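You operate a simulated robot arm through the tools that you are given. There is no shell and no other tool.

The job below is to be done with a simulated robot arm. You get a single attempt, and the scene is never put back.

JOB
Put the brake on, then unlatch both black frames and swing them open.

Only the result counts: the job must be done as asked and must still hold three seconds after the hand-in. Knocking over, shifting, dropping, spilling or breaking anything else fails it.

ROBOT AND FRAMES
A 7-joint arm with a two-finger parallel gripper, fixed in place. Base frame: the origin is at the foot of the arm, x ahead of it, y to its left, z up. Readings come in m, rad, newtons and seconds.
Its first joint turns from -2.897 to 2.897 rad. Payload 4.4 kg.
Tool frame: the origin (TCP) lies between the finger pads and is the grasp point; the fingertips stand 0.023 m ahead of it; z points along the fingers, y is the line along which they close. The gripper opens to 0.094 m. The fingers are 0.038 m wide and 0.01 m thick; the gripper's body (0.054 by 0.096 m) begins 0.039 m behind the TCP.
Orientation is told as [roll, pitch, yaw] about the base's x, y, z axes, in that order, counted from this pose: with the fingers straight down and closing along the base's y, the tool's x points along the base's -x, its y along +y and its z along -z.

CONTROLS
- The arm moves only by the tool apply_moves. Its argument "plan" is text: rows parted by semicolons, each of 7 numbers parted by spaces: the opening, from 0 (shut) to 1 (fully open), then the shift along the tool's x, y, z in units of 400 mm (1.0 is 400 mm), then the turn, a rotation vector about the tool's x, y, z in units of 90 degrees (1.0 is 90 degrees). In form: gripper x y z wx wy wz; .... A call has 1 to 20 rows; each row is the pose to reach, as a shift and turn from the pose commanded when the call began, along the tool's axes at that moment. A call with a number of a shift or a turn outside -1 to 1 is refused whole. A row lasts 0.2 s, in which the tool goes at most 0.05 m and 0.15 rad; a call with a longer step from one row to the next is refused whole, and so is a gripper value outside its range. Where a pose cannot be reached the arm comes as near as it can. A force on the tool above 70 N (or 10 N above the force at the start of the call, whichever is more), or a blocked arm, ends the call early, and 0.2 s more pass. The fingers move at their own pace (about 0.072 m/s each) and stop on an object; they squeeze with about 35 N. The grip force told is the motor's: it shows also when the fingers shut on nothing. Time passes only in rows, and 0.2 s behind the last, so rows that repeat a pose let the fingers close. It gives the time, the measured TCP pose, the force on the tool (base axes), the opening and the grip force at its end, in the units of the frame above (readings bear some noise), with the torque about the TCP (base axes, N m) and any sound that the robot's microphone picked up, and new pictures: "views" is both (left out), scene, wrist or none.
- Cameras (640 x 400 px; columns grow to the right, rows downward): "scene" is fixed at [0.2192, 0.6513, 1.383]; the picture's right is [-0.57, -0.82, 0.00], its down [-0.61, 0.42, -0.68] and it looks along [0.56, -0.38, -0.74] (base axes); focal length 285 px, centre (320, 200). "wrist" rides on the gripper at [0.086, 0.016, -0.074] in the tool frame; the picture's right is [-0.18, 0.98, 0.00], its down [-0.58, -0.11, -0.81] and it looks along [-0.79, -0.15, 0.59] (tool axes); focal length 243 px, centre (320, 200). There is no depth. A picture from a camera that has moved, and an enlarged one, comes with that camera's place and axes in the base frame and with its lens.
- zoom(camera, box): a new picture of the part [left, top, right, bottom] of that camera's present view, enlarged. No time passes.
- hand_in(): hands the job in; it is judged then, once.

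Nothing tells you positions but the pictures and the camera data. Unless the task says otherwise, let go and move clear before handing in.

The tools are called by a JSON object that holds its "api" and its "payload". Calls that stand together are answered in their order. apply_moves: Moves the arm, as the interface text tells. Its arguments: {"type":"object","properties":{"plan":{"type":"string"},"views":{"type":"string","enum":["both","scene","wrist","none"]}},"required":["plan"]} The other tools are called the same way: zoom (camera, box) takes an enlarged picture of a part of a camera's view; hand_in () hands the job in.

At the start:

```text
time: 0.0
tool_pos: [0.5657, 0.4409, 1.1349]
tool_rot: [0.001, 0.0, 0.001]
force: [-0.3, -0.4, -0.1]
torque: [-0.01, -0.02, 0.0]
grip_width: 0.0936
finger_force: 0.1
```

scene: 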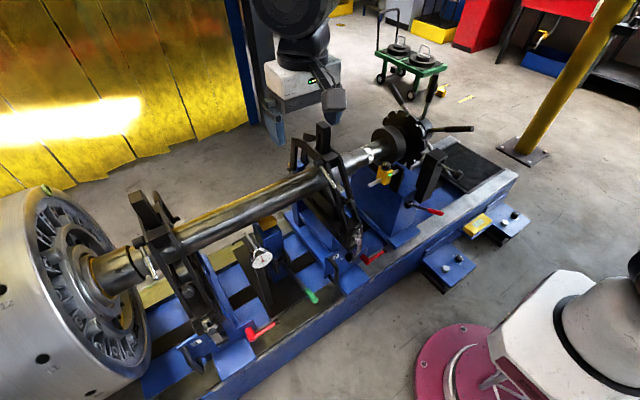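
wrist: 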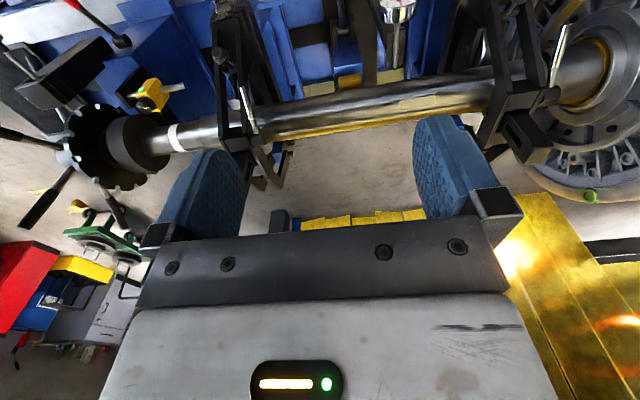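

I see a balancing machine with a shaft, two black frames (guards over bearing pedestals), several levers/handles and a handwheel. I'll look closer at everything first.

{"api": "zoom", "payload": {"camera": "scene", "box": [100, 170, 300, 380]}}

{"api": "zoom", "payload": {"camera": "scene", "box": [240, 110, 400, 310]}}

{"api": "zoom", "payload": {"camera": "scene", "box": [350, 70, 540, 270]}}

{"api": "zoom", "payload": {"camera": "wrist", "box": [0, 0, 320, 200]}}

{"api": "zoom", "payload": {"camera": "wrist", "box": [320, 0, 640, 200]}}

```text
1.90 times, centred on (200, 275) of scene
camera zoom: at [0.2192, 0.6513, 1.383], right [-0.57, -0.82, 0.0], down [-0.61, 0.42, -0.68], along [0.56, -0.38, -0.74], focal length 542 px, centre (549, 57)
```

zoom: 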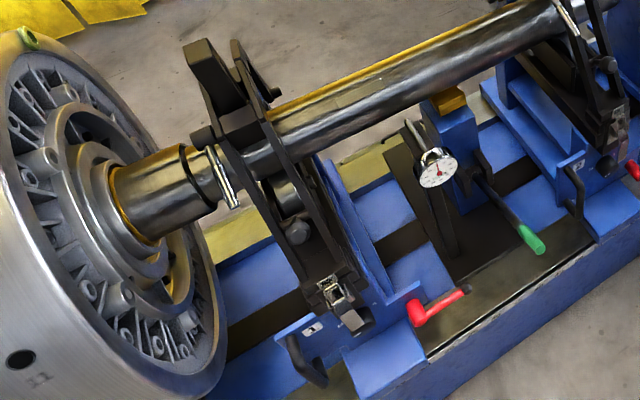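

```text
2.00 times, centred on (320, 210) of scene
camera zoom: at [0.2192, 0.6513, 1.383], right [-0.57, -0.82, 0.0], down [-0.61, 0.42, -0.68], along [0.56, -0.38, -0.74], focal length 569 px, centre (320, 180)
```

zoom: 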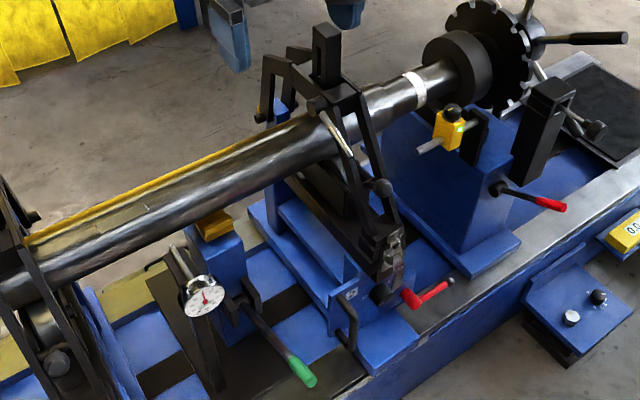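

```text
2.00 times, centred on (445, 170) of scene
camera zoom: at [0.2192, 0.6513, 1.383], right [-0.57, -0.82, 0.0], down [-0.61, 0.42, -0.68], along [0.56, -0.38, -0.74], focal length 569 px, centre (70, 260)
```

zoom: 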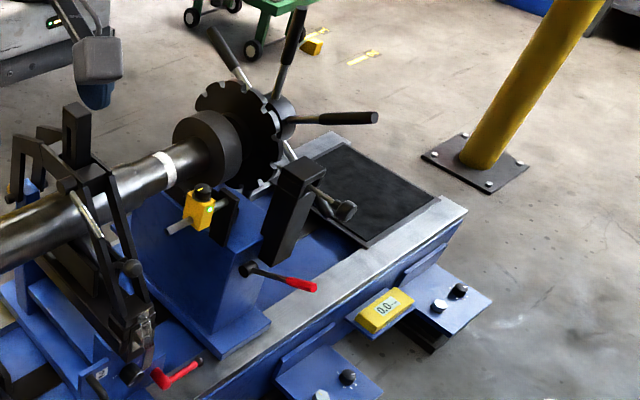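

```text
2.00 times, centred on (160, 100) of wrist
camera zoom: at [0.4789, 0.4561, 1.208], right [0.18, 0.98, 0.0], down [0.58, -0.11, 0.81], along [0.79, -0.15, -0.59], focal length 485 px, centre (640, 400)
```

zoom: 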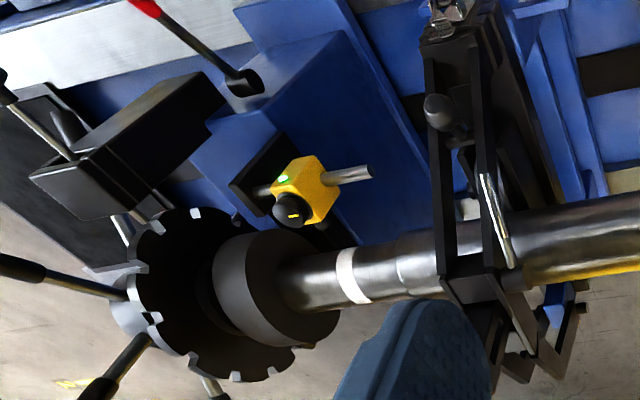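

```text
2.00 times, centred on (480, 100) of wrist
camera zoom: at [0.4789, 0.4561, 1.208], right [0.18, 0.98, 0.0], down [0.58, -0.11, 0.81], along [0.79, -0.15, -0.59], focal length 485 px, centre (0, 400)
```

zoom: 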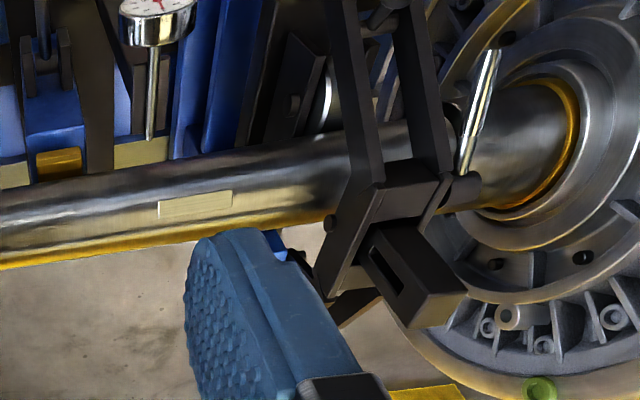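

The shaft runs along y at about x=0.73, z=0.81; the frames sit at about y≈0.3 and y≈0.7, with latches facing the arm. I'll back the arm off toward its base to view the front of the machine with the wrist camera.

{"api": "apply_moves", "payload": {"plan": "1 0.05875 -0.0275 0.07125 0 0 0;1 0.1175 -0.055 0.1425 0 0 0;1 0.17625 -0.0825 0.21375 0 0 0;1 0.235 -0.11 0.285 0 0 0;1 0.29375 -0.1375 0.35625 0 0 0;1 0.3525 -0.165 0.4275 0 0 0;1 0.41125 -0.1925 0.49875 0 0 0;1 0.47 -0.22 0.57 0 0 0;1 0.52875 -0.2475 0.64125 0 0 0;1 0.5875 -0.275 0.7125 0 0 0"}}

```text
time: 2.2
tool_pos: [0.3276, 0.3335, 0.8493]
tool_rot: [0.001, 0.0, -0.001]
force: [0.1, 0.2, 0.4]
torque: [0.01, 0.0, 0.0]
grip_width: 0.0941
finger_force: 0.0
camera wrist: at [0.2405, 0.349, 0.9238], right [0.18, 0.98, 0.0], down [0.58, -0.11, 0.81], along [0.79, -0.15, -0.59], focal length 243 px, centre (320, 200)
```

scene: 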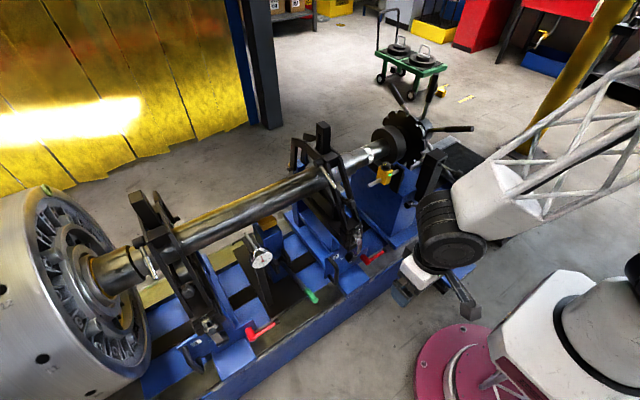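
wrist: 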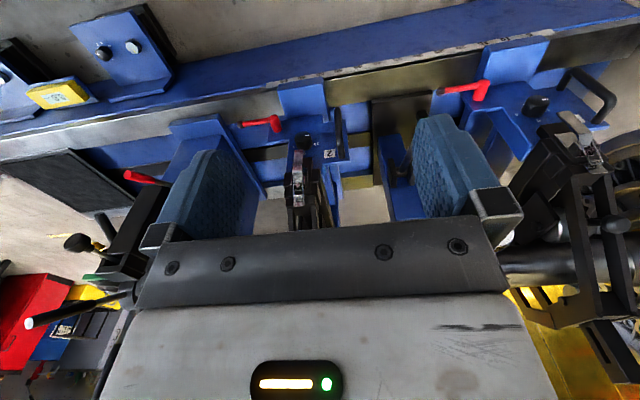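

The latches are now visible in front. Zooming into each.

{"api": "zoom", "payload": {"camera": "wrist", "box": [220, 80, 420, 210]}}

{"api": "zoom", "payload": {"camera": "wrist", "box": [440, 50, 640, 200]}}

{"api": "zoom", "payload": {"camera": "wrist", "box": [0, 120, 240, 340]}}

{"api": "zoom", "payload": {"camera": "scene", "box": [310, 190, 390, 270]}}

{"api": "zoom", "payload": {"camera": "scene", "box": [160, 290, 290, 380]}}

{"api": "zoom", "payload": {"camera": "scene", "box": [360, 80, 480, 220]}}

```text
3.08 times, centred on (320, 145) of wrist
camera zoom: at [0.2405, 0.349, 0.9238], right [0.18, 0.98, 0.0], down [0.58, -0.11, 0.81], along [0.79, -0.15, -0.59], focal length 746 px, centre (320, 369)
```

zoom: 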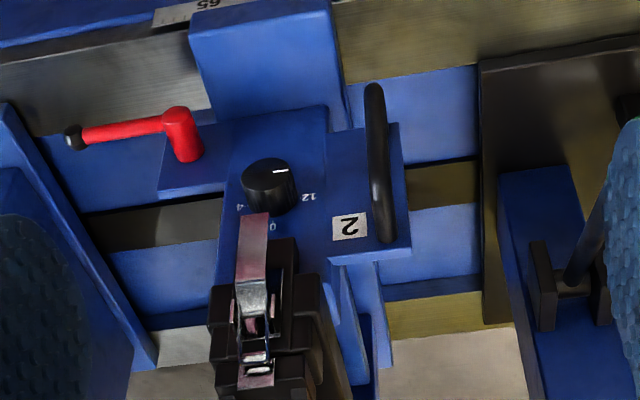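

```text
2.67 times, centred on (540, 125) of wrist
camera zoom: at [0.2405, 0.349, 0.9238], right [0.18, 0.98, 0.0], down [0.58, -0.11, 0.81], along [0.79, -0.15, -0.59], focal length 647 px, centre (-267, 400)
```

zoom: 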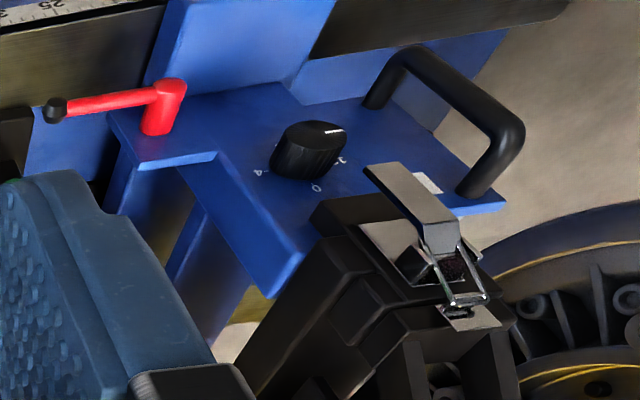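

```text
1.82 times, centred on (120, 230) of wrist
camera zoom: at [0.2405, 0.349, 0.9238], right [0.18, 0.98, 0.0], down [0.58, -0.11, 0.81], along [0.79, -0.15, -0.59], focal length 441 px, centre (684, 146)
```

zoom: 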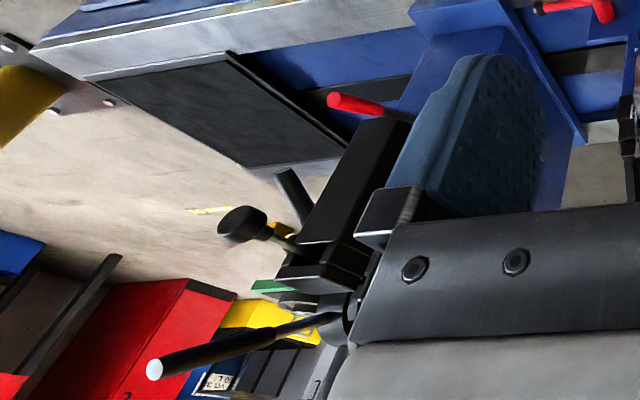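

```text
5.00 times, centred on (350, 230) of scene
camera zoom: at [0.2192, 0.6513, 1.383], right [-0.57, -0.82, 0.0], down [-0.61, 0.42, -0.68], along [0.56, -0.38, -0.74], focal length 1423 px, centre (170, 50)
```

zoom: 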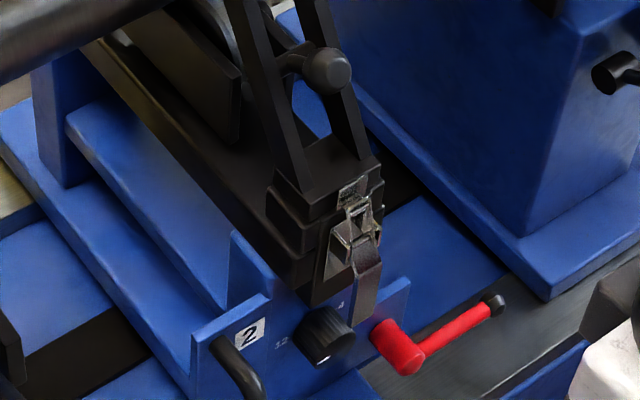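

```text
4.44 times, centred on (225, 335) of scene
camera zoom: at [0.2192, 0.6513, 1.383], right [-0.57, -0.82, 0.0], down [-0.61, 0.42, -0.68], along [0.56, -0.38, -0.74], focal length 1265 px, centre (742, -400)
```

zoom: 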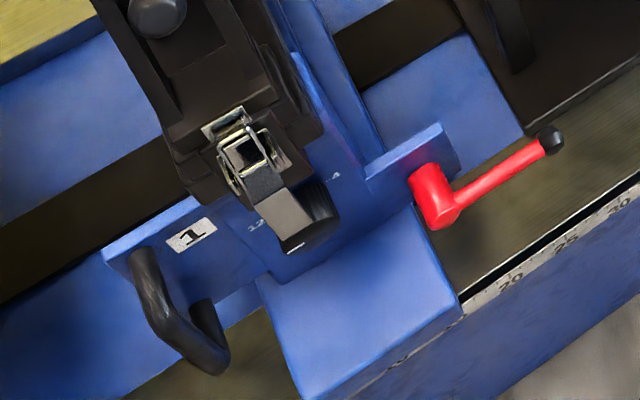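

```text
2.86 times, centred on (420, 150) of scene
camera zoom: at [0.2192, 0.6513, 1.383], right [-0.57, -0.82, 0.0], down [-0.61, 0.42, -0.68], along [0.56, -0.38, -0.74], focal length 813 px, centre (34, 343)
```

zoom: 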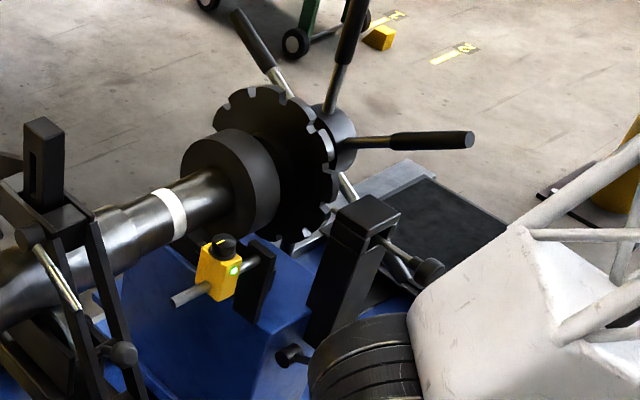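

Each frame has a toggle latch at its front end (lever pointing out/down, wire bail over a keeper on the frame). Now I'll look at the tail end to find out what the brake is.

{"api": "apply_moves", "payload": {"plan": "1 0 -0.1 -0.0125 0 0 0;1 0 -0.2 -0.025 0 0 0;1 0 -0.3 -0.0375 0 0 0;1 0 -0.4 -0.05 0 0 0;1 0 -0.5 -0.0625 0 0 0;1 0 -0.6 -0.075 0 0 0;1 0 -0.7 -0.0875 0 0 0;1 0 -0.8 -0.1 0 0 0"}}

```text
time: 4.0
tool_pos: [0.3303, 0.0095, 0.8897]
tool_rot: [0.0, 0.0, 0.0]
force: [0.2, 0.2, -0.3]
torque: [0.03, 0.0, -0.02]
grip_width: 0.0942
finger_force: 0.0
camera wrist: at [0.244, 0.0241, 0.9632], right [0.18, 0.98, 0.0], down [0.58, -0.11, 0.81], along [0.79, -0.15, -0.59], focal length 243 px, centre (320, 200)
```

scene: 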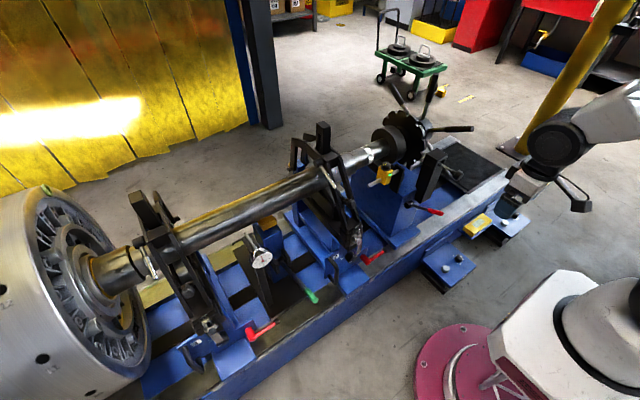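
wrist: 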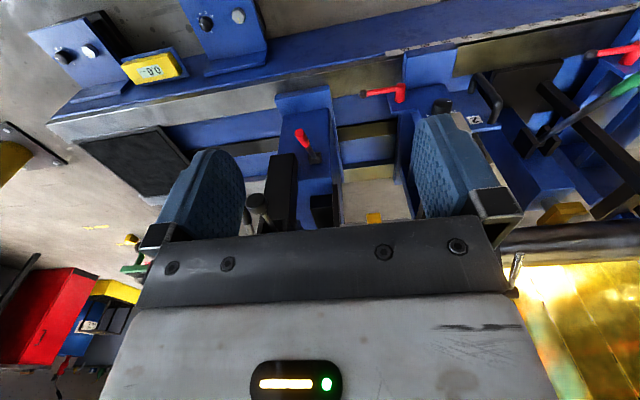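

The gripper hides the tail; I'll go higher and forward so it falls in the upper part of the wrist picture.

{"api": "apply_moves", "payload": {"plan": "1 -0.05 0 -0.0875 0 0 0;1 -0.1 0 -0.175 0 0 0;1 -0.15 0 -0.2625 0 0 0;1 -0.2 0 -0.35 0 0 0;1 -0.25 0 -0.4375 0 0 0;1 -0.3 0 -0.525 0 0 0", "views": "wrist"}}

{"api": "zoom", "payload": {"camera": "wrist", "box": [120, 0, 420, 220]}}

```text
time: 5.4
tool_pos: [0.4526, 0.0128, 1.0993]
tool_rot: [-0.001, 0.0, 0.0]
force: [-1.1, -0.7, -0.2]
torque: [0.01, 0.02, 0.02]
grip_width: 0.094
finger_force: 0.1
camera wrist: at [0.3642, 0.0287, 1.172], right [0.18, 0.98, 0.0], down [0.58, -0.11, 0.81], along [0.79, -0.15, -0.59], focal length 243 px, centre (320, 200)
```

wrist: 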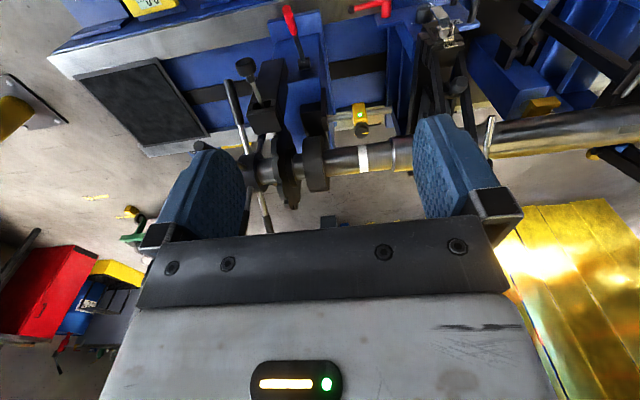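

```text
1.82 times, centred on (270, 110) of wrist
camera zoom: at [0.3642, 0.0287, 1.172], right [0.18, 0.98, 0.0], down [0.58, -0.11, 0.81], along [0.79, -0.15, -0.59], focal length 441 px, centre (411, 364)
```

zoom: 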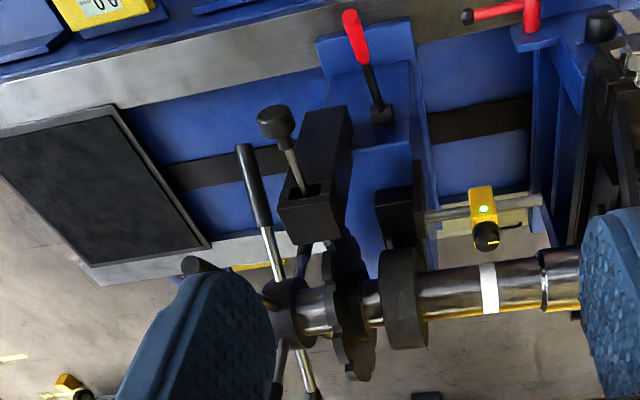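

A black column stands beside the notched disc with a knobbed lever in a slot on top (knob ≈ (0.546,-0.14,0.723)); a red-handled lever sits on the tail base. I'll look closer to decide which is the brake.

{"api": "apply_moves", "payload": {"plan": "1 -0.0106 -0.0394 0.0931 0 0 0;1 -0.0212 -0.0788 0.1862 0 0 0;1 -0.0319 -0.118 0.2794 0 0 0;1 -0.0425 -0.1575 0.3725 0 0 0", "views": "wrist"}}

{"api": "zoom", "payload": {"camera": "wrist", "box": [190, 0, 390, 130]}}

{"api": "zoom", "payload": {"camera": "wrist", "box": [230, 80, 430, 220]}}

{"api": "zoom", "payload": {"camera": "scene", "box": [390, 120, 490, 220]}}

```text
time: 6.4
tool_pos: [0.4667, -0.0519, 0.9511]
tool_rot: [0.0, -0.001, -0.001]
force: [-0.1, 0.2, -0.6]
torque: [0.0, 0.0, 0.02]
grip_width: 0.094
finger_force: 0.0
camera wrist: at [0.3795, -0.0361, 1.0245], right [0.18, 0.98, 0.0], down [0.58, -0.11, 0.81], along [0.79, -0.15, -0.59], focal length 243 px, centre (320, 200)
```

wrist: 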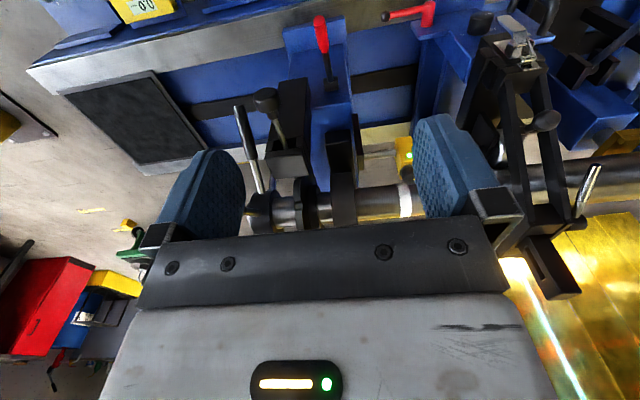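

```text
3.08 times, centred on (290, 65) of wrist
camera zoom: at [0.3795, -0.0361, 1.0245], right [0.18, 0.98, 0.0], down [0.58, -0.11, 0.81], along [0.79, -0.15, -0.59], focal length 746 px, centre (412, 615)
```

zoom: 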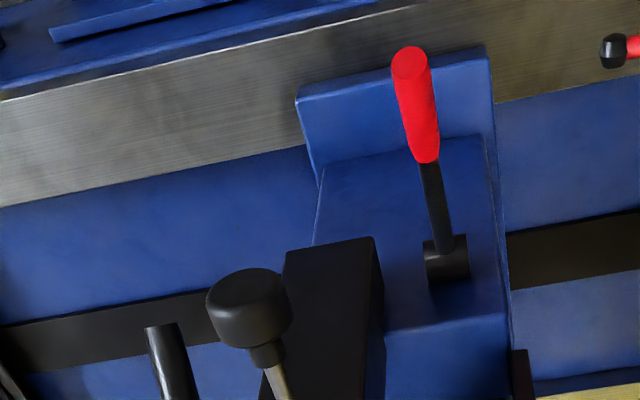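

```text
2.86 times, centred on (330, 150) of wrist
camera zoom: at [0.3795, -0.0361, 1.0245], right [0.18, 0.98, 0.0], down [0.58, -0.11, 0.81], along [0.79, -0.15, -0.59], focal length 693 px, centre (291, 343)
```

zoom: 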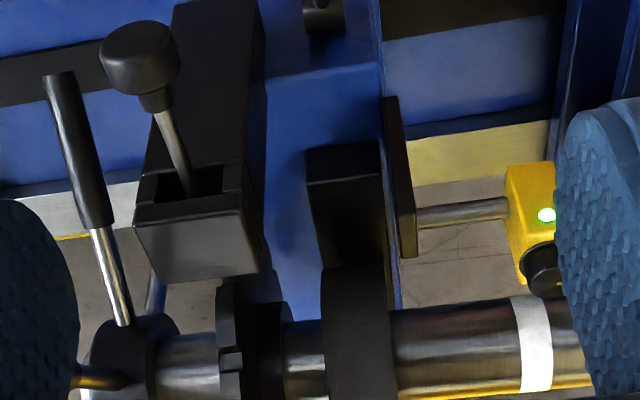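

```text
4.00 times, centred on (440, 170) of scene
camera zoom: at [0.2192, 0.6513, 1.383], right [-0.57, -0.82, 0.0], down [-0.61, 0.42, -0.68], along [0.56, -0.38, -0.74], focal length 1139 px, centre (-160, 320)
```

zoom: 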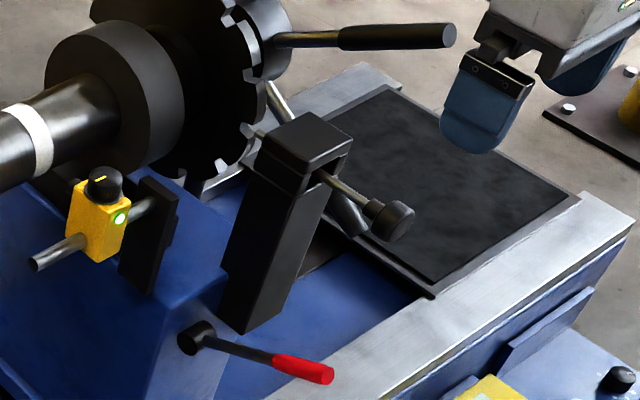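

The column lever and the red lever are both candidates. I'll yaw the wrist by 180° so the camera sits upright on top when the tool points forward, giving a better look from the front.

{"api": "apply_moves", "payload": {"plan": "1 0.05 0.05 0 0 0 0.09;1 0.1 0.1 0 0 0 0.18;1 0.15 0.15 0 0 0 0.27;1 0.15 0.15 0 0 0 0.36;1 0.15 0.15 0 0 0 0.45;1 0.15 0.15 0 0 0 0.54;1 0.15 0.15 0 0 0 0.63;1 0.15 0.15 0 0 0 0.72;1 0.15 0.15 0 0 0 0.81;1 0.15 0.15 0 0 0 0.9;1 0.15 0.15 0 0 0 0.99", "views": "both"}}

```text
time: 8.8
tool_pos: [0.4081, 0.0068, 0.9511]
tool_rot: [0.001, 0.001, -1.555]
force: [-1.2, -0.1, -0.2]
torque: [-0.02, -0.01, 0.02]
grip_width: 0.0938
finger_force: 0.1
camera wrist: at [0.4221, 0.0935, 1.024], right [0.99, -0.17, 0.0], down [-0.1, -0.58, 0.81], along [-0.14, -0.79, -0.59], focal length 243 px, centre (320, 200)
```

scene: 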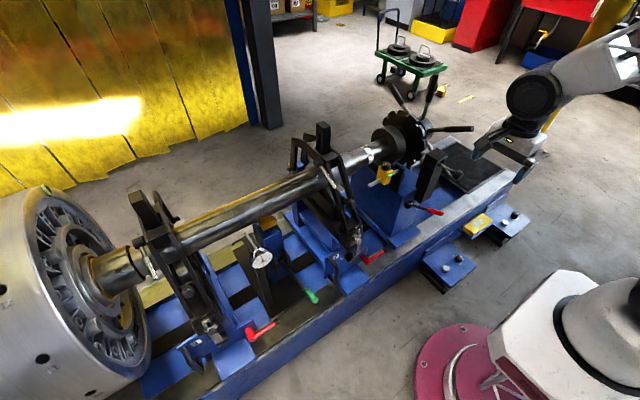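
wrist: 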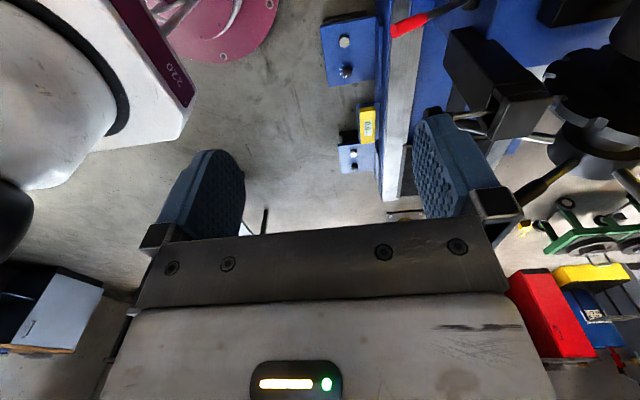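

The wrist turns freely; continuing to 180°.

{"api": "apply_moves", "payload": {"plan": "1 0 0 0 0 0 0.09;1 0 0 0 0 0 0.18;1 0 0 0 0 0 0.27;1 0 0 0 0 0 0.36;1 0 0 0 0 0 0.45;1 0 0 0 0 0 0.54;1 0 0 0 0 0 0.63;1 0 0 0 0 0 0.72;1 0 0 0 0 0 0.81;1 0 0 0 0 0 0.9;1 0 0 0 0 0 0.99", "views": "wrist"}}

```text
time: 11.2
tool_pos: [0.4066, 0.0081, 0.9496]
tool_rot: [-0.001, 0.0, -2.971]
force: [0.9, 0.9, 0.5]
torque: [0.02, -0.06, 0.04]
grip_width: 0.0939
finger_force: 0.0
out of reach, approached as far as the arm can: row 11
camera wrist: at [0.495, 0.0062, 1.024], right [-0.01, -1.0, 0.0], down [-0.59, 0.01, 0.81], along [-0.81, 0.01, -0.59], focal length 243 px, centre (320, 200)
```

wrist: 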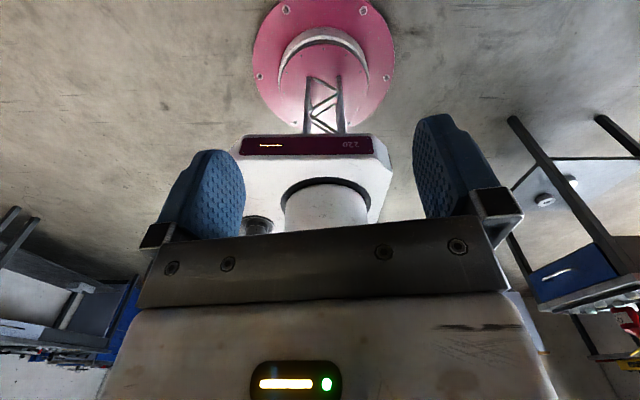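

The joint stops near 170°, which is good enough here. Now I tilt the tool up toward horizontal-forward so the camera looks forward at the tail.

{"api": "apply_moves", "payload": {"plan": "1 0 0 0 0 0.09 0;1 0 0 0 0 0.18 0;1 0 0 0 0 0.27 0;1 0 0 0 0 0.36 0;1 0 0 0 0 0.45 0;1 0 0 0 0 0.54 0;1 0 0 0 0 0.63 0;1 0 0 0 0 0.72 0;1 0 0 0 0 0.81 0;1 0 0 0 0 0.9 0;1 0 0 0 0 0.99 0", "views": "both"}}

```text
time: 13.6
tool_pos: [0.4071, 0.008, 0.9505]
tool_rot: [0.056, 1.558, -2.912]
force: [0.6, -0.1, -1.0]
torque: [-0.04, 0.06, 0.04]
grip_width: 0.094
finger_force: 0.0
camera wrist: at [0.3376, -0.021, 1.0369], right [0.17, -0.97, -0.18], down [-0.82, -0.03, -0.57], along [0.55, 0.24, -0.8], focal length 243 px, centre (320, 200)
```

scene: 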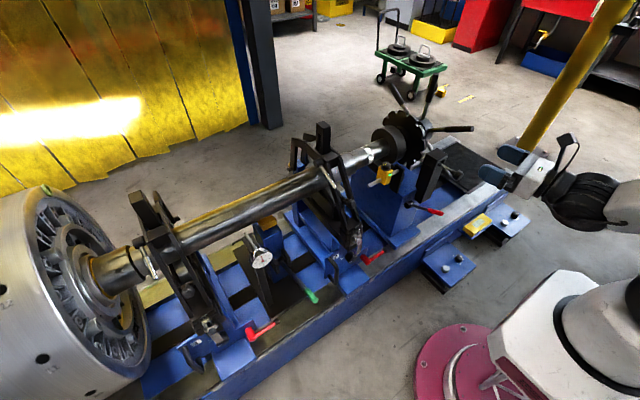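
wrist: 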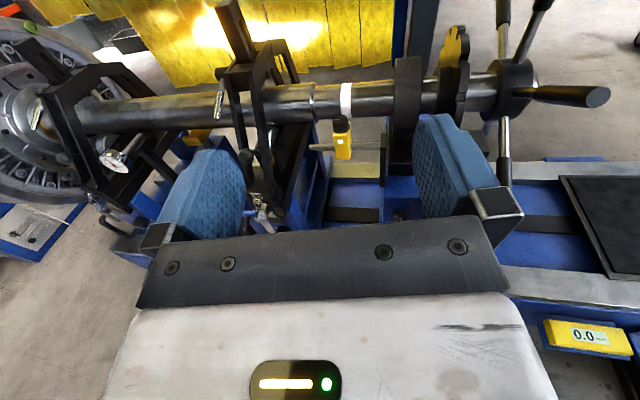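

The upright view works. I'll shift right, lower and tilt up a bit to see the tail column and lever head-on.

{"api": "apply_moves", "payload": {"plan": "1 -0.05 0.06 -0.01 -0.03 0.04 0;1 -0.1 0.12 -0.02 -0.06 0.08 0;1 -0.15 0.18 -0.03 -0.09 0.12 0;1 -0.2 0.24 -0.04 -0.12 0.16 0;1 -0.25 0.3 -0.05 -0.14 0.2 0;1 -0.3 0.36 -0.05 -0.14 0.22 0", "views": "wrist"}}

```text
time: 15.0
tool_pos: [0.4099, -0.1398, 0.8312]
tool_rot: [-3.039, 1.239, 0.056]
force: [-0.4, -0.1, 0.4]
torque: [0.03, 0.05, -0.01]
grip_width: 0.0942
finger_force: 0.0
camera wrist: at [0.3106, -0.1536, 0.8876], right [0.02, -0.98, -0.21], down [-0.57, 0.16, -0.81], along [0.82, 0.13, -0.55], focal length 243 px, centre (320, 200)
```

wrist: 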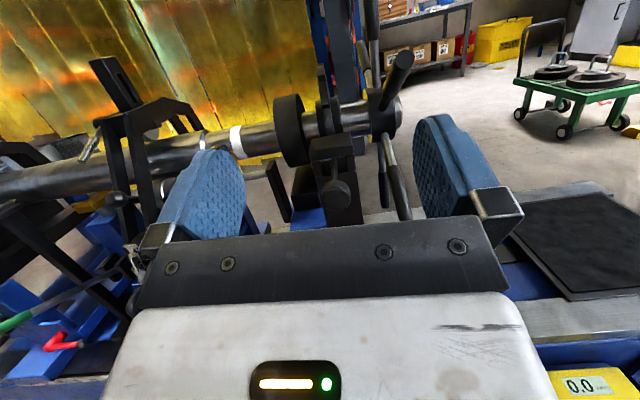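

{"api": "zoom", "payload": {"camera": "wrist", "box": [240, 80, 440, 230]}}

{"api": "zoom", "payload": {"camera": "wrist", "box": [60, 50, 250, 250]}}

```text
2.67 times, centred on (340, 155) of wrist
camera zoom: at [0.3106, -0.1536, 0.8876], right [0.02, -0.98, -0.21], down [-0.57, 0.16, -0.81], along [0.82, 0.13, -0.55], focal length 647 px, centre (267, 320)
```

zoom: 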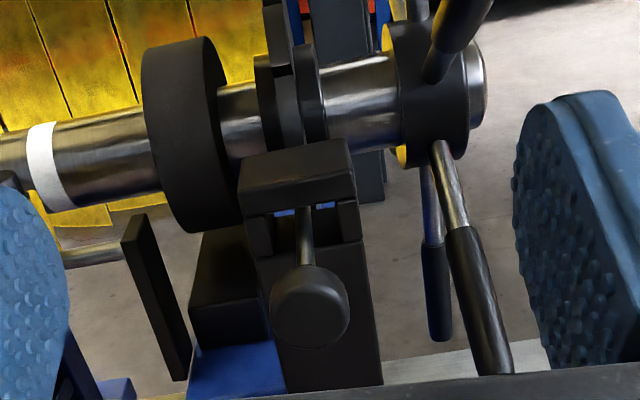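

```text
2.00 times, centred on (155, 150) of wrist
camera zoom: at [0.3106, -0.1536, 0.8876], right [0.02, -0.98, -0.21], down [-0.57, 0.16, -0.81], along [0.82, 0.13, -0.55], focal length 485 px, centre (650, 300)
```

zoom: 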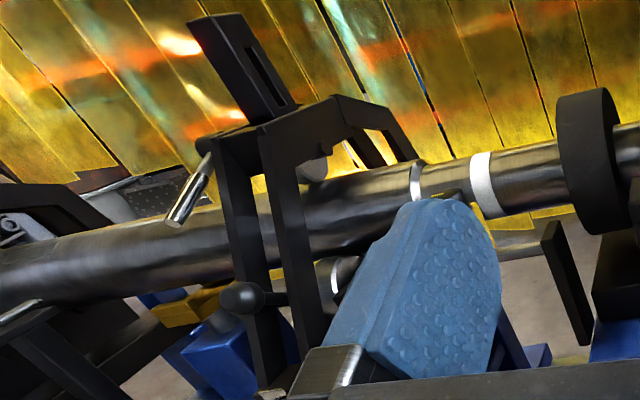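

The lever passes through a window in the column below the notched disc. I'll view it in profile from the right (–y) side to understand which mechanism is the brake.

{"api": "apply_moves", "payload": {"plan": "1 0.0087 0.0776 0.0094 0.0873 -0.0031 0.0307;1 0.0173 0.155 0.0189 0.1747 -0.0062 0.0613;1 0.026 0.2327 0.0283 0.262 -0.0093 0.092;1 0.0347 0.31 0.0378 0.349 -0.0124 0.1227;1 0.0433 0.388 0.0472 0.437 -0.0156 0.1533;1 0.052 0.465 0.0567 0.524 -0.0187 0.184;1 0.0607 0.543 0.0661 0.611 -0.0218 0.2147;1 0.0693 0.62 0.0756 0.699 -0.0249 0.2453;1 0.078 0.698 0.085 0.786 -0.028 0.276", "views": "wrist"}}

{"api": "zoom", "payload": {"camera": "wrist", "box": [240, 60, 420, 230]}}

```text
time: 15.8
tool_pos: [0.4495, -0.1392, 0.8592]
tool_rot: [-3.139, 1.226, 0.518]
force: [0.9, 1.1, -0.6]
torque: [0.0, -0.03, 0.02]
grip_width: 0.0937
finger_force: 0.1
stopped in row 3: the arm was blocked; the commanded pose is now the measured one
camera wrist: at [0.3698, -0.2025, 0.9144], right [0.54, -0.83, -0.17], down [-0.54, -0.18, -0.82], along [0.65, 0.53, -0.55], focal length 243 px, centre (320, 200)
```

wrist: 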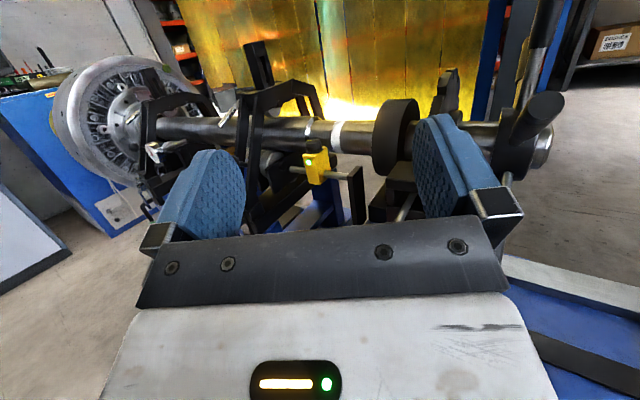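

```text
2.35 times, centred on (330, 145) of wrist
camera zoom: at [0.3698, -0.2025, 0.9144], right [0.54, -0.83, -0.17], down [-0.54, -0.18, -0.82], along [0.65, 0.53, -0.55], focal length 571 px, centre (296, 329)
```

zoom: 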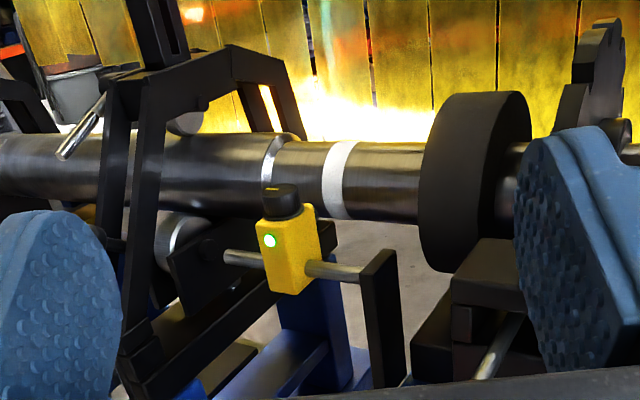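

The arm got blocked (force is low, likely a joint limit or its body). Checking the scene before moving on.

{"api": "zoom", "payload": {"camera": "scene", "box": [320, 60, 640, 400]}}

{"api": "zoom", "payload": {"camera": "scene", "box": [0, 0, 640, 400]}}

```text
1.18 times, centred on (480, 230) of scene
camera zoom: at [0.2192, 0.6513, 1.383], right [-0.57, -0.82, 0.0], down [-0.61, 0.42, -0.68], along [0.56, -0.38, -0.74], focal length 335 px, centre (132, 165)
```

zoom: 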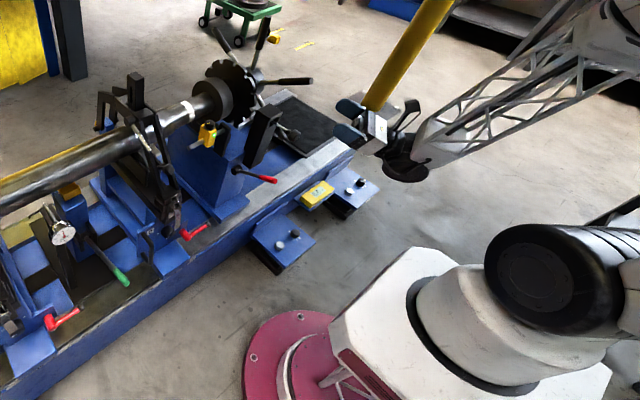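

```text
1.00 times, centred on (320, 200) of scene (not enlarged: the box is as wide or as high as the picture)
camera zoom: at [0.2192, 0.6513, 1.383], right [-0.57, -0.82, 0.0], down [-0.61, 0.42, -0.68], along [0.56, -0.38, -0.74], focal length 285 px, centre (320, 200)
```

zoom: 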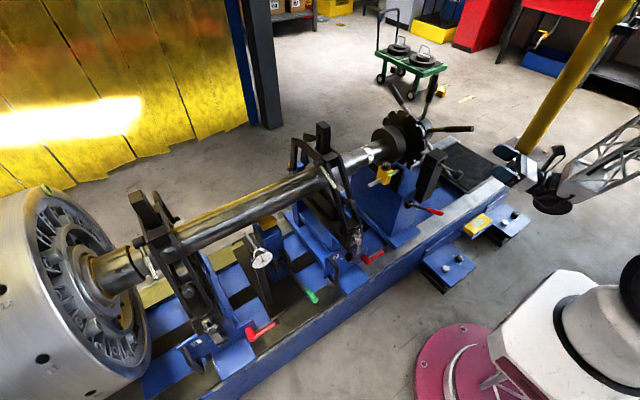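

Nothing was touched. Zooming further on the column and drum region from here.

{"api": "zoom", "payload": {"camera": "wrist", "box": [330, 90, 430, 225]}}

{"api": "zoom", "payload": {"camera": "wrist", "box": [120, 60, 240, 200]}}

{"api": "zoom", "payload": {"camera": "wrist", "box": [220, 40, 350, 225]}}

```text
2.96 times, centred on (380, 158) of wrist
camera zoom: at [0.3698, -0.2025, 0.9144], right [0.54, -0.83, -0.17], down [-0.54, -0.18, -0.82], along [0.65, 0.53, -0.55], focal length 719 px, centre (142, 326)
```

zoom: 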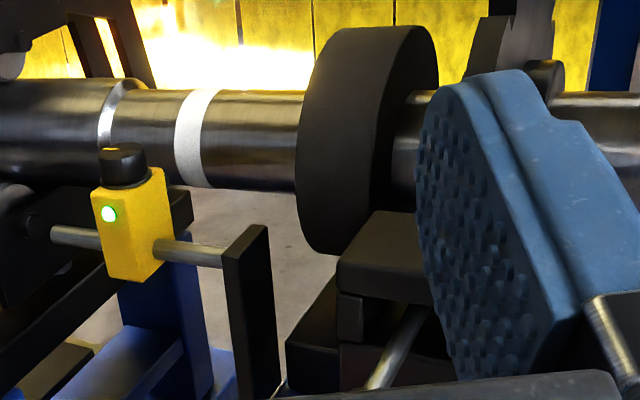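

```text
2.86 times, centred on (180, 130) of wrist
camera zoom: at [0.3698, -0.2025, 0.9144], right [0.54, -0.83, -0.17], down [-0.54, -0.18, -0.82], along [0.65, 0.53, -0.55], focal length 693 px, centre (720, 400)
```

zoom: 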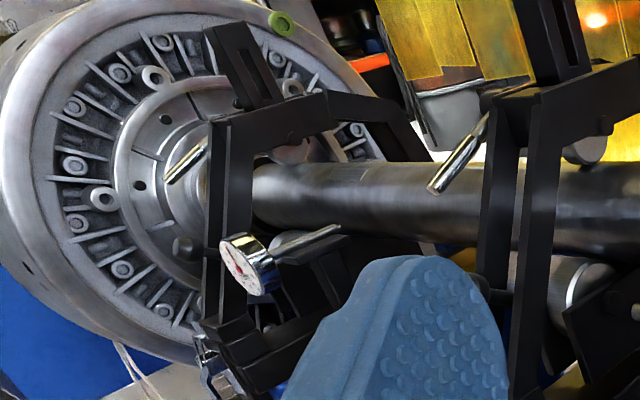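

```text
2.16 times, centred on (285, 132) of wrist
camera zoom: at [0.3698, -0.2025, 0.9144], right [0.54, -0.83, -0.17], down [-0.54, -0.18, -0.82], along [0.65, 0.53, -0.55], focal length 525 px, centre (396, 346)
```

zoom: 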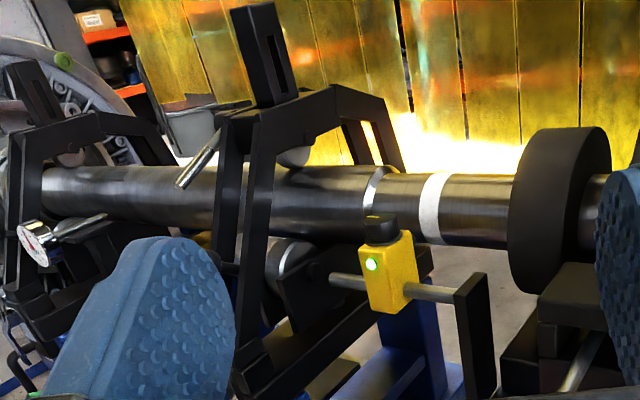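

I take the frames to be arches hinged at the rear, with a black ball knob on the front legs. Now I'll look from the front-left at the drum, the black block below it and the red lever.

{"api": "apply_moves", "payload": {"plan": "1 -0.059 -0.076 0.0233 -0.078 0 -0.028;1 -0.118 -0.152 0.0467 -0.157 0 -0.057;1 -0.176 -0.2275 0.07 -0.235 0 -0.085;1 -0.235 -0.303 0.0933 -0.313 0 -0.113;1 -0.294 -0.379 0.117 -0.392 0 -0.142;1 -0.353 -0.455 0.14 -0.47 0 -0.17", "views": "wrist"}}

{"api": "zoom", "payload": {"camera": "wrist", "box": [230, 60, 430, 230]}}

```text
time: 17.1
tool_pos: [0.3885, -0.1339, 0.7391]
tool_rot: [3.063, 1.229, -0.278]
force: [0.6, -0.5, 0.3]
torque: [0.02, -0.07, 0.04]
grip_width: 0.0939
finger_force: 0.1
out of reach, approached as far as the arm can: row 4, 5, 6
camera wrist: at [0.2881, -0.1296, 0.794], right [-0.14, -0.98, -0.15], down [-0.54, 0.2, -0.82], along [0.83, -0.03, -0.55], focal length 243 px, centre (320, 200)
```

wrist: 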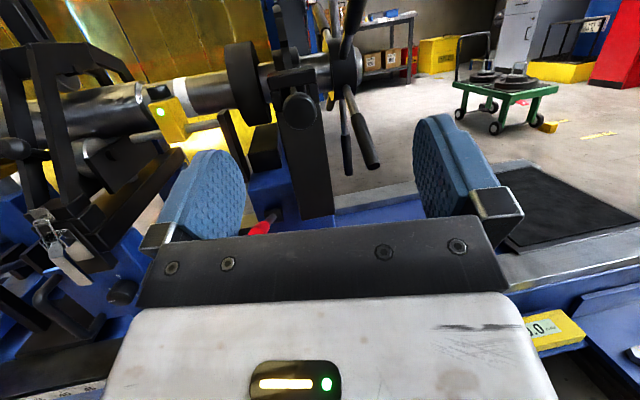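

```text
2.35 times, centred on (330, 145) of wrist
camera zoom: at [0.2881, -0.1296, 0.794], right [-0.14, -0.98, -0.15], down [-0.54, 0.2, -0.82], along [0.83, -0.03, -0.55], focal length 571 px, centre (296, 329)
```

zoom: 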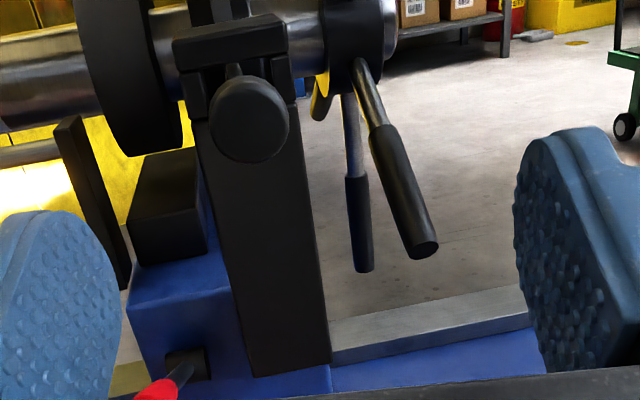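

This shows it: a blue pedestal with a black shoe block under the shaft's drum and the red lever on its front face – a drum brake; the column with the notched disc is an index lock. Red lever: hub ≈ (0.647,-0.07,0.52), tip ≈ (0.51,-0.066,0.59). I'll unwind the wrist to the original roll for free joint range.

{"api": "apply_moves", "payload": {"plan": "1 0 0 0 0 0 -0.09;1 0 0 0 0 0 -0.18;1 0 0 0 0 0 -0.27;1 0 0 0 0 0 -0.36", "views": "wrist"}}

```text
time: 18.1
tool_pos: [0.3914, -0.1343, 0.744]
tool_rot: [2.131, 0.896, -1.306]
force: [-0.4, 0.1, 0.2]
torque: [-0.01, 0.02, -0.04]
grip_width: 0.0941
finger_force: 0.0
camera wrist: at [0.3021, -0.0825, 0.7936], right [-0.3, -0.88, 0.38], down [-0.61, -0.12, -0.78], along [0.73, -0.47, -0.5], focal length 243 px, centre (320, 200)
```

wrist: 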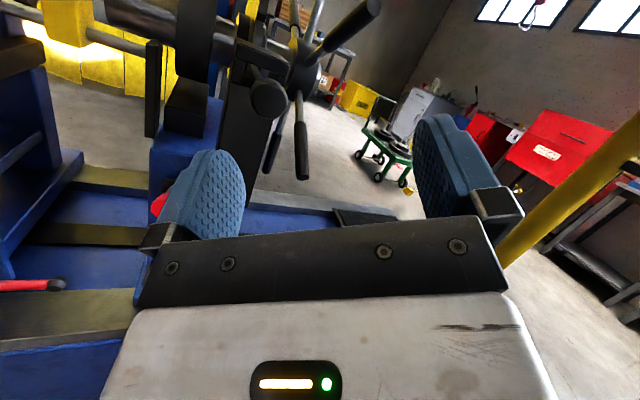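

{"api": "apply_moves", "payload": {"plan": "1 0 0 0 0 0 -0.09;1 0 0 0 0 0 -0.18;1 0 0 0 0 0 -0.27;1 0 0 0 0 0 -0.36;1 0 0 0 0 0 -0.45;1 0 0 0 0 0 -0.54;1 0 0 0 0 0 -0.63;1 0 0 0 0 0 -0.72;1 0 0 0 0 0 -0.81;1 0 0 0 0 0 -0.9;1 0 0 0 0 0 -0.99", "views": "none"}}

{"api": "apply_moves", "payload": {"plan": "1 0 0 0 0 0 -0.09;1 0 0 0 0 0 -0.18;1 0 0 0 0 0 -0.27;1 0 0 0 0 0 -0.36;1 0 0 0 0 0 -0.45;1 0 0 0 0 0 -0.54;1 0 0 0 0 0 -0.63", "views": "both"}}

```text
time: 20.6
tool_pos: [0.3929, -0.1353, 0.7457]
tool_rot: [1.968, -0.545, -1.976]
force: [0.0, -0.2, 0.7]
torque: [-0.02, 0.05, -0.02]
grip_width: 0.0939
finger_force: 0.1
```

```text
time: 22.1
tool_pos: [0.3878, -0.139, 0.7465]
tool_rot: [2.798, -1.229, -2.974]
force: [0.2, -0.3, 1.9]
torque: [0.07, 0.09, -0.01]
grip_width: 0.0938
finger_force: 0.0
out of reach, approached as far as the arm can: row 6, 7
camera wrist: at [0.3486, -0.1048, 0.6419], right [0.09, 0.95, 0.28], down [-0.96, 0.01, 0.28], along [0.26, -0.3, 0.92], focal length 243 px, centre (320, 200)
```

scene: 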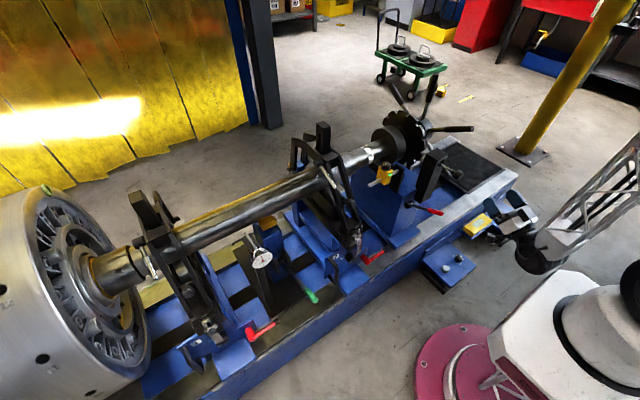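
wrist: 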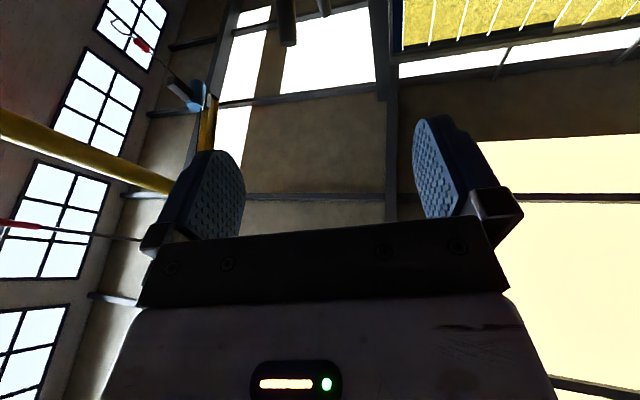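

Now I tilt the tool to 45° forward-down with fingers closing along y, in front of the red brake lever.

{"api": "apply_moves", "payload": {"plan": "1 0.0184 0.0223 0.0006 -0.011 0.089 -0.0121;1 0.0367 0.0445 0.0012 -0.022 0.178 -0.0243;1 0.0551 0.0668 0.0019 -0.033 0.267 -0.0364;1 0.0735 0.089 0.0025 -0.044 0.356 -0.0485;1 0.0919 0.111 0.0031 -0.055 0.445 -0.0606;1 0.11 0.1335 0.0037 -0.066 0.534 -0.0728;1 0.1286 0.1558 0.0044 -0.077 0.623 -0.0849;1 0.147 0.178 0.005 -0.088 0.712 -0.097", "views": "both"}}

{"api": "zoom", "payload": {"camera": "wrist", "box": [220, 0, 420, 120]}}

{"api": "zoom", "payload": {"camera": "scene", "box": [380, 140, 500, 240]}}

```text
time: 23.9
tool_pos: [0.426, -0.0693, 0.7041]
tool_rot: [-0.005, -0.794, 0.009]
force: [0.2, 0.4, 0.0]
torque: [-0.02, -0.01, -0.01]
grip_width: 0.094
finger_force: 0.2
camera wrist: at [0.3114, -0.0542, 0.6939], right [0.12, 0.98, 0.13], down [-0.17, -0.11, 0.98], along [0.98, -0.14, 0.15], focal length 243 px, centre (320, 200)
```

scene: 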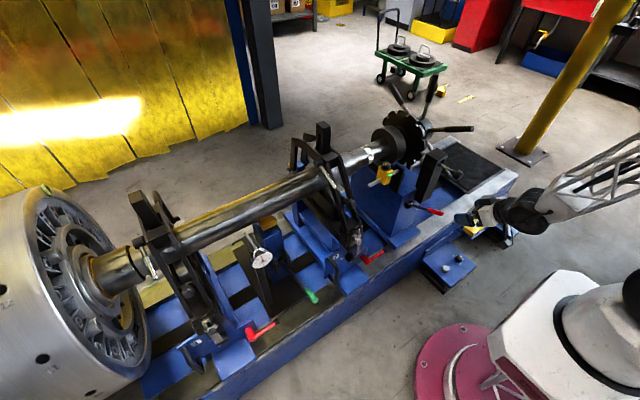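
wrist: 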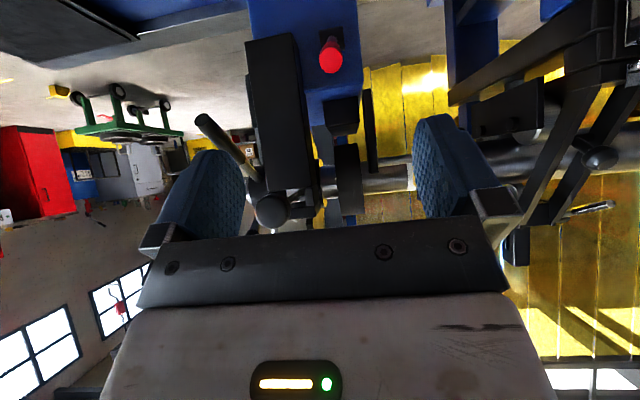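

```text
3.20 times, centred on (320, 60) of wrist
camera zoom: at [0.3114, -0.0542, 0.6939], right [0.12, 0.98, 0.13], down [-0.17, -0.11, 0.98], along [0.98, -0.14, 0.15], focal length 776 px, centre (320, 648)
```

zoom: 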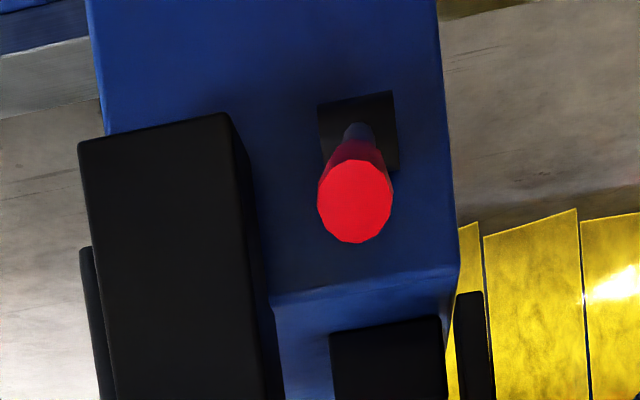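

```text
4.00 times, centred on (440, 190) of scene
camera zoom: at [0.2192, 0.6513, 1.383], right [-0.57, -0.82, 0.0], down [-0.61, 0.42, -0.68], along [0.56, -0.38, -0.74], focal length 1139 px, centre (-160, 240)
```

zoom: 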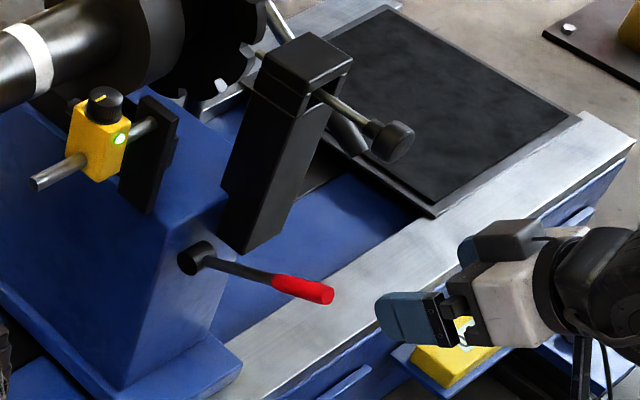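

The lever pivots about a y-axis hub at ≈(0.639,-0.06,0.542), its tip at ≈(0.506,-0.060,0.615). I approach along its axis with the gripper half open.

{"api": "apply_moves", "payload": {"plan": "0.6 -0.002 0.008 0.06 0 0 0;0.5 -0.004 0.016 0.12 0 0 0;0.5 -0.005 0.02 0.18 0 0 0;0.5 -0.005 0.021 0.22 0 0 0", "views": "wrist"}}

{"api": "zoom", "payload": {"camera": "scene", "box": [380, 140, 500, 240]}}

```text
time: 24.9
tool_pos: [0.4893, -0.0586, 0.6453]
tool_rot: [-0.003, -0.795, 0.01]
force: [-0.3, -0.5, 0.4]
torque: [-0.01, -0.04, -0.04]
grip_width: 0.0468
finger_force: 0.1
camera wrist: at [0.3741, -0.0441, 0.6348], right [0.12, 0.98, 0.13], down [-0.17, -0.11, 0.98], along [0.98, -0.14, 0.15], focal length 243 px, centre (320, 200)
```

wrist: 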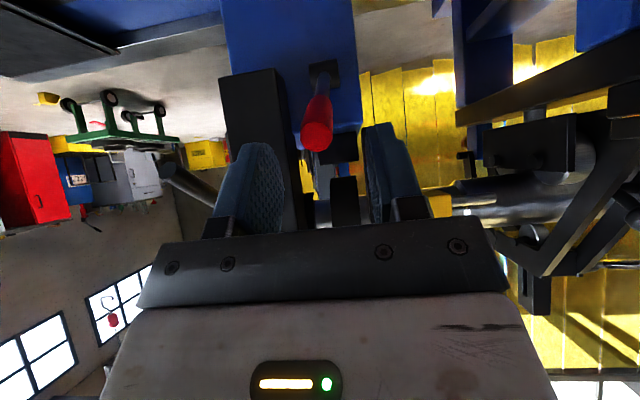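

```text
4.00 times, centred on (440, 190) of scene
camera zoom: at [0.2192, 0.6513, 1.383], right [-0.57, -0.82, 0.0], down [-0.61, 0.42, -0.68], along [0.56, -0.38, -0.74], focal length 1139 px, centre (-160, 240)
```

zoom: 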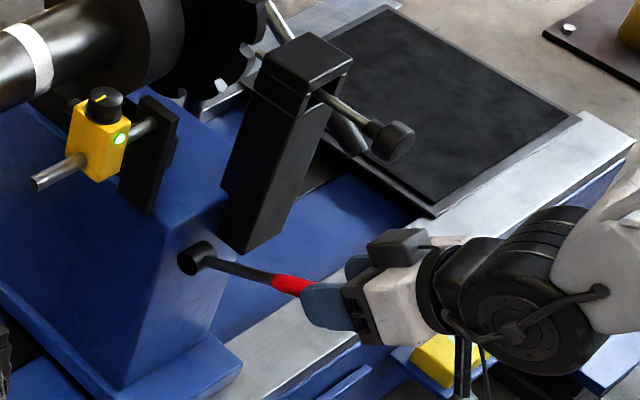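

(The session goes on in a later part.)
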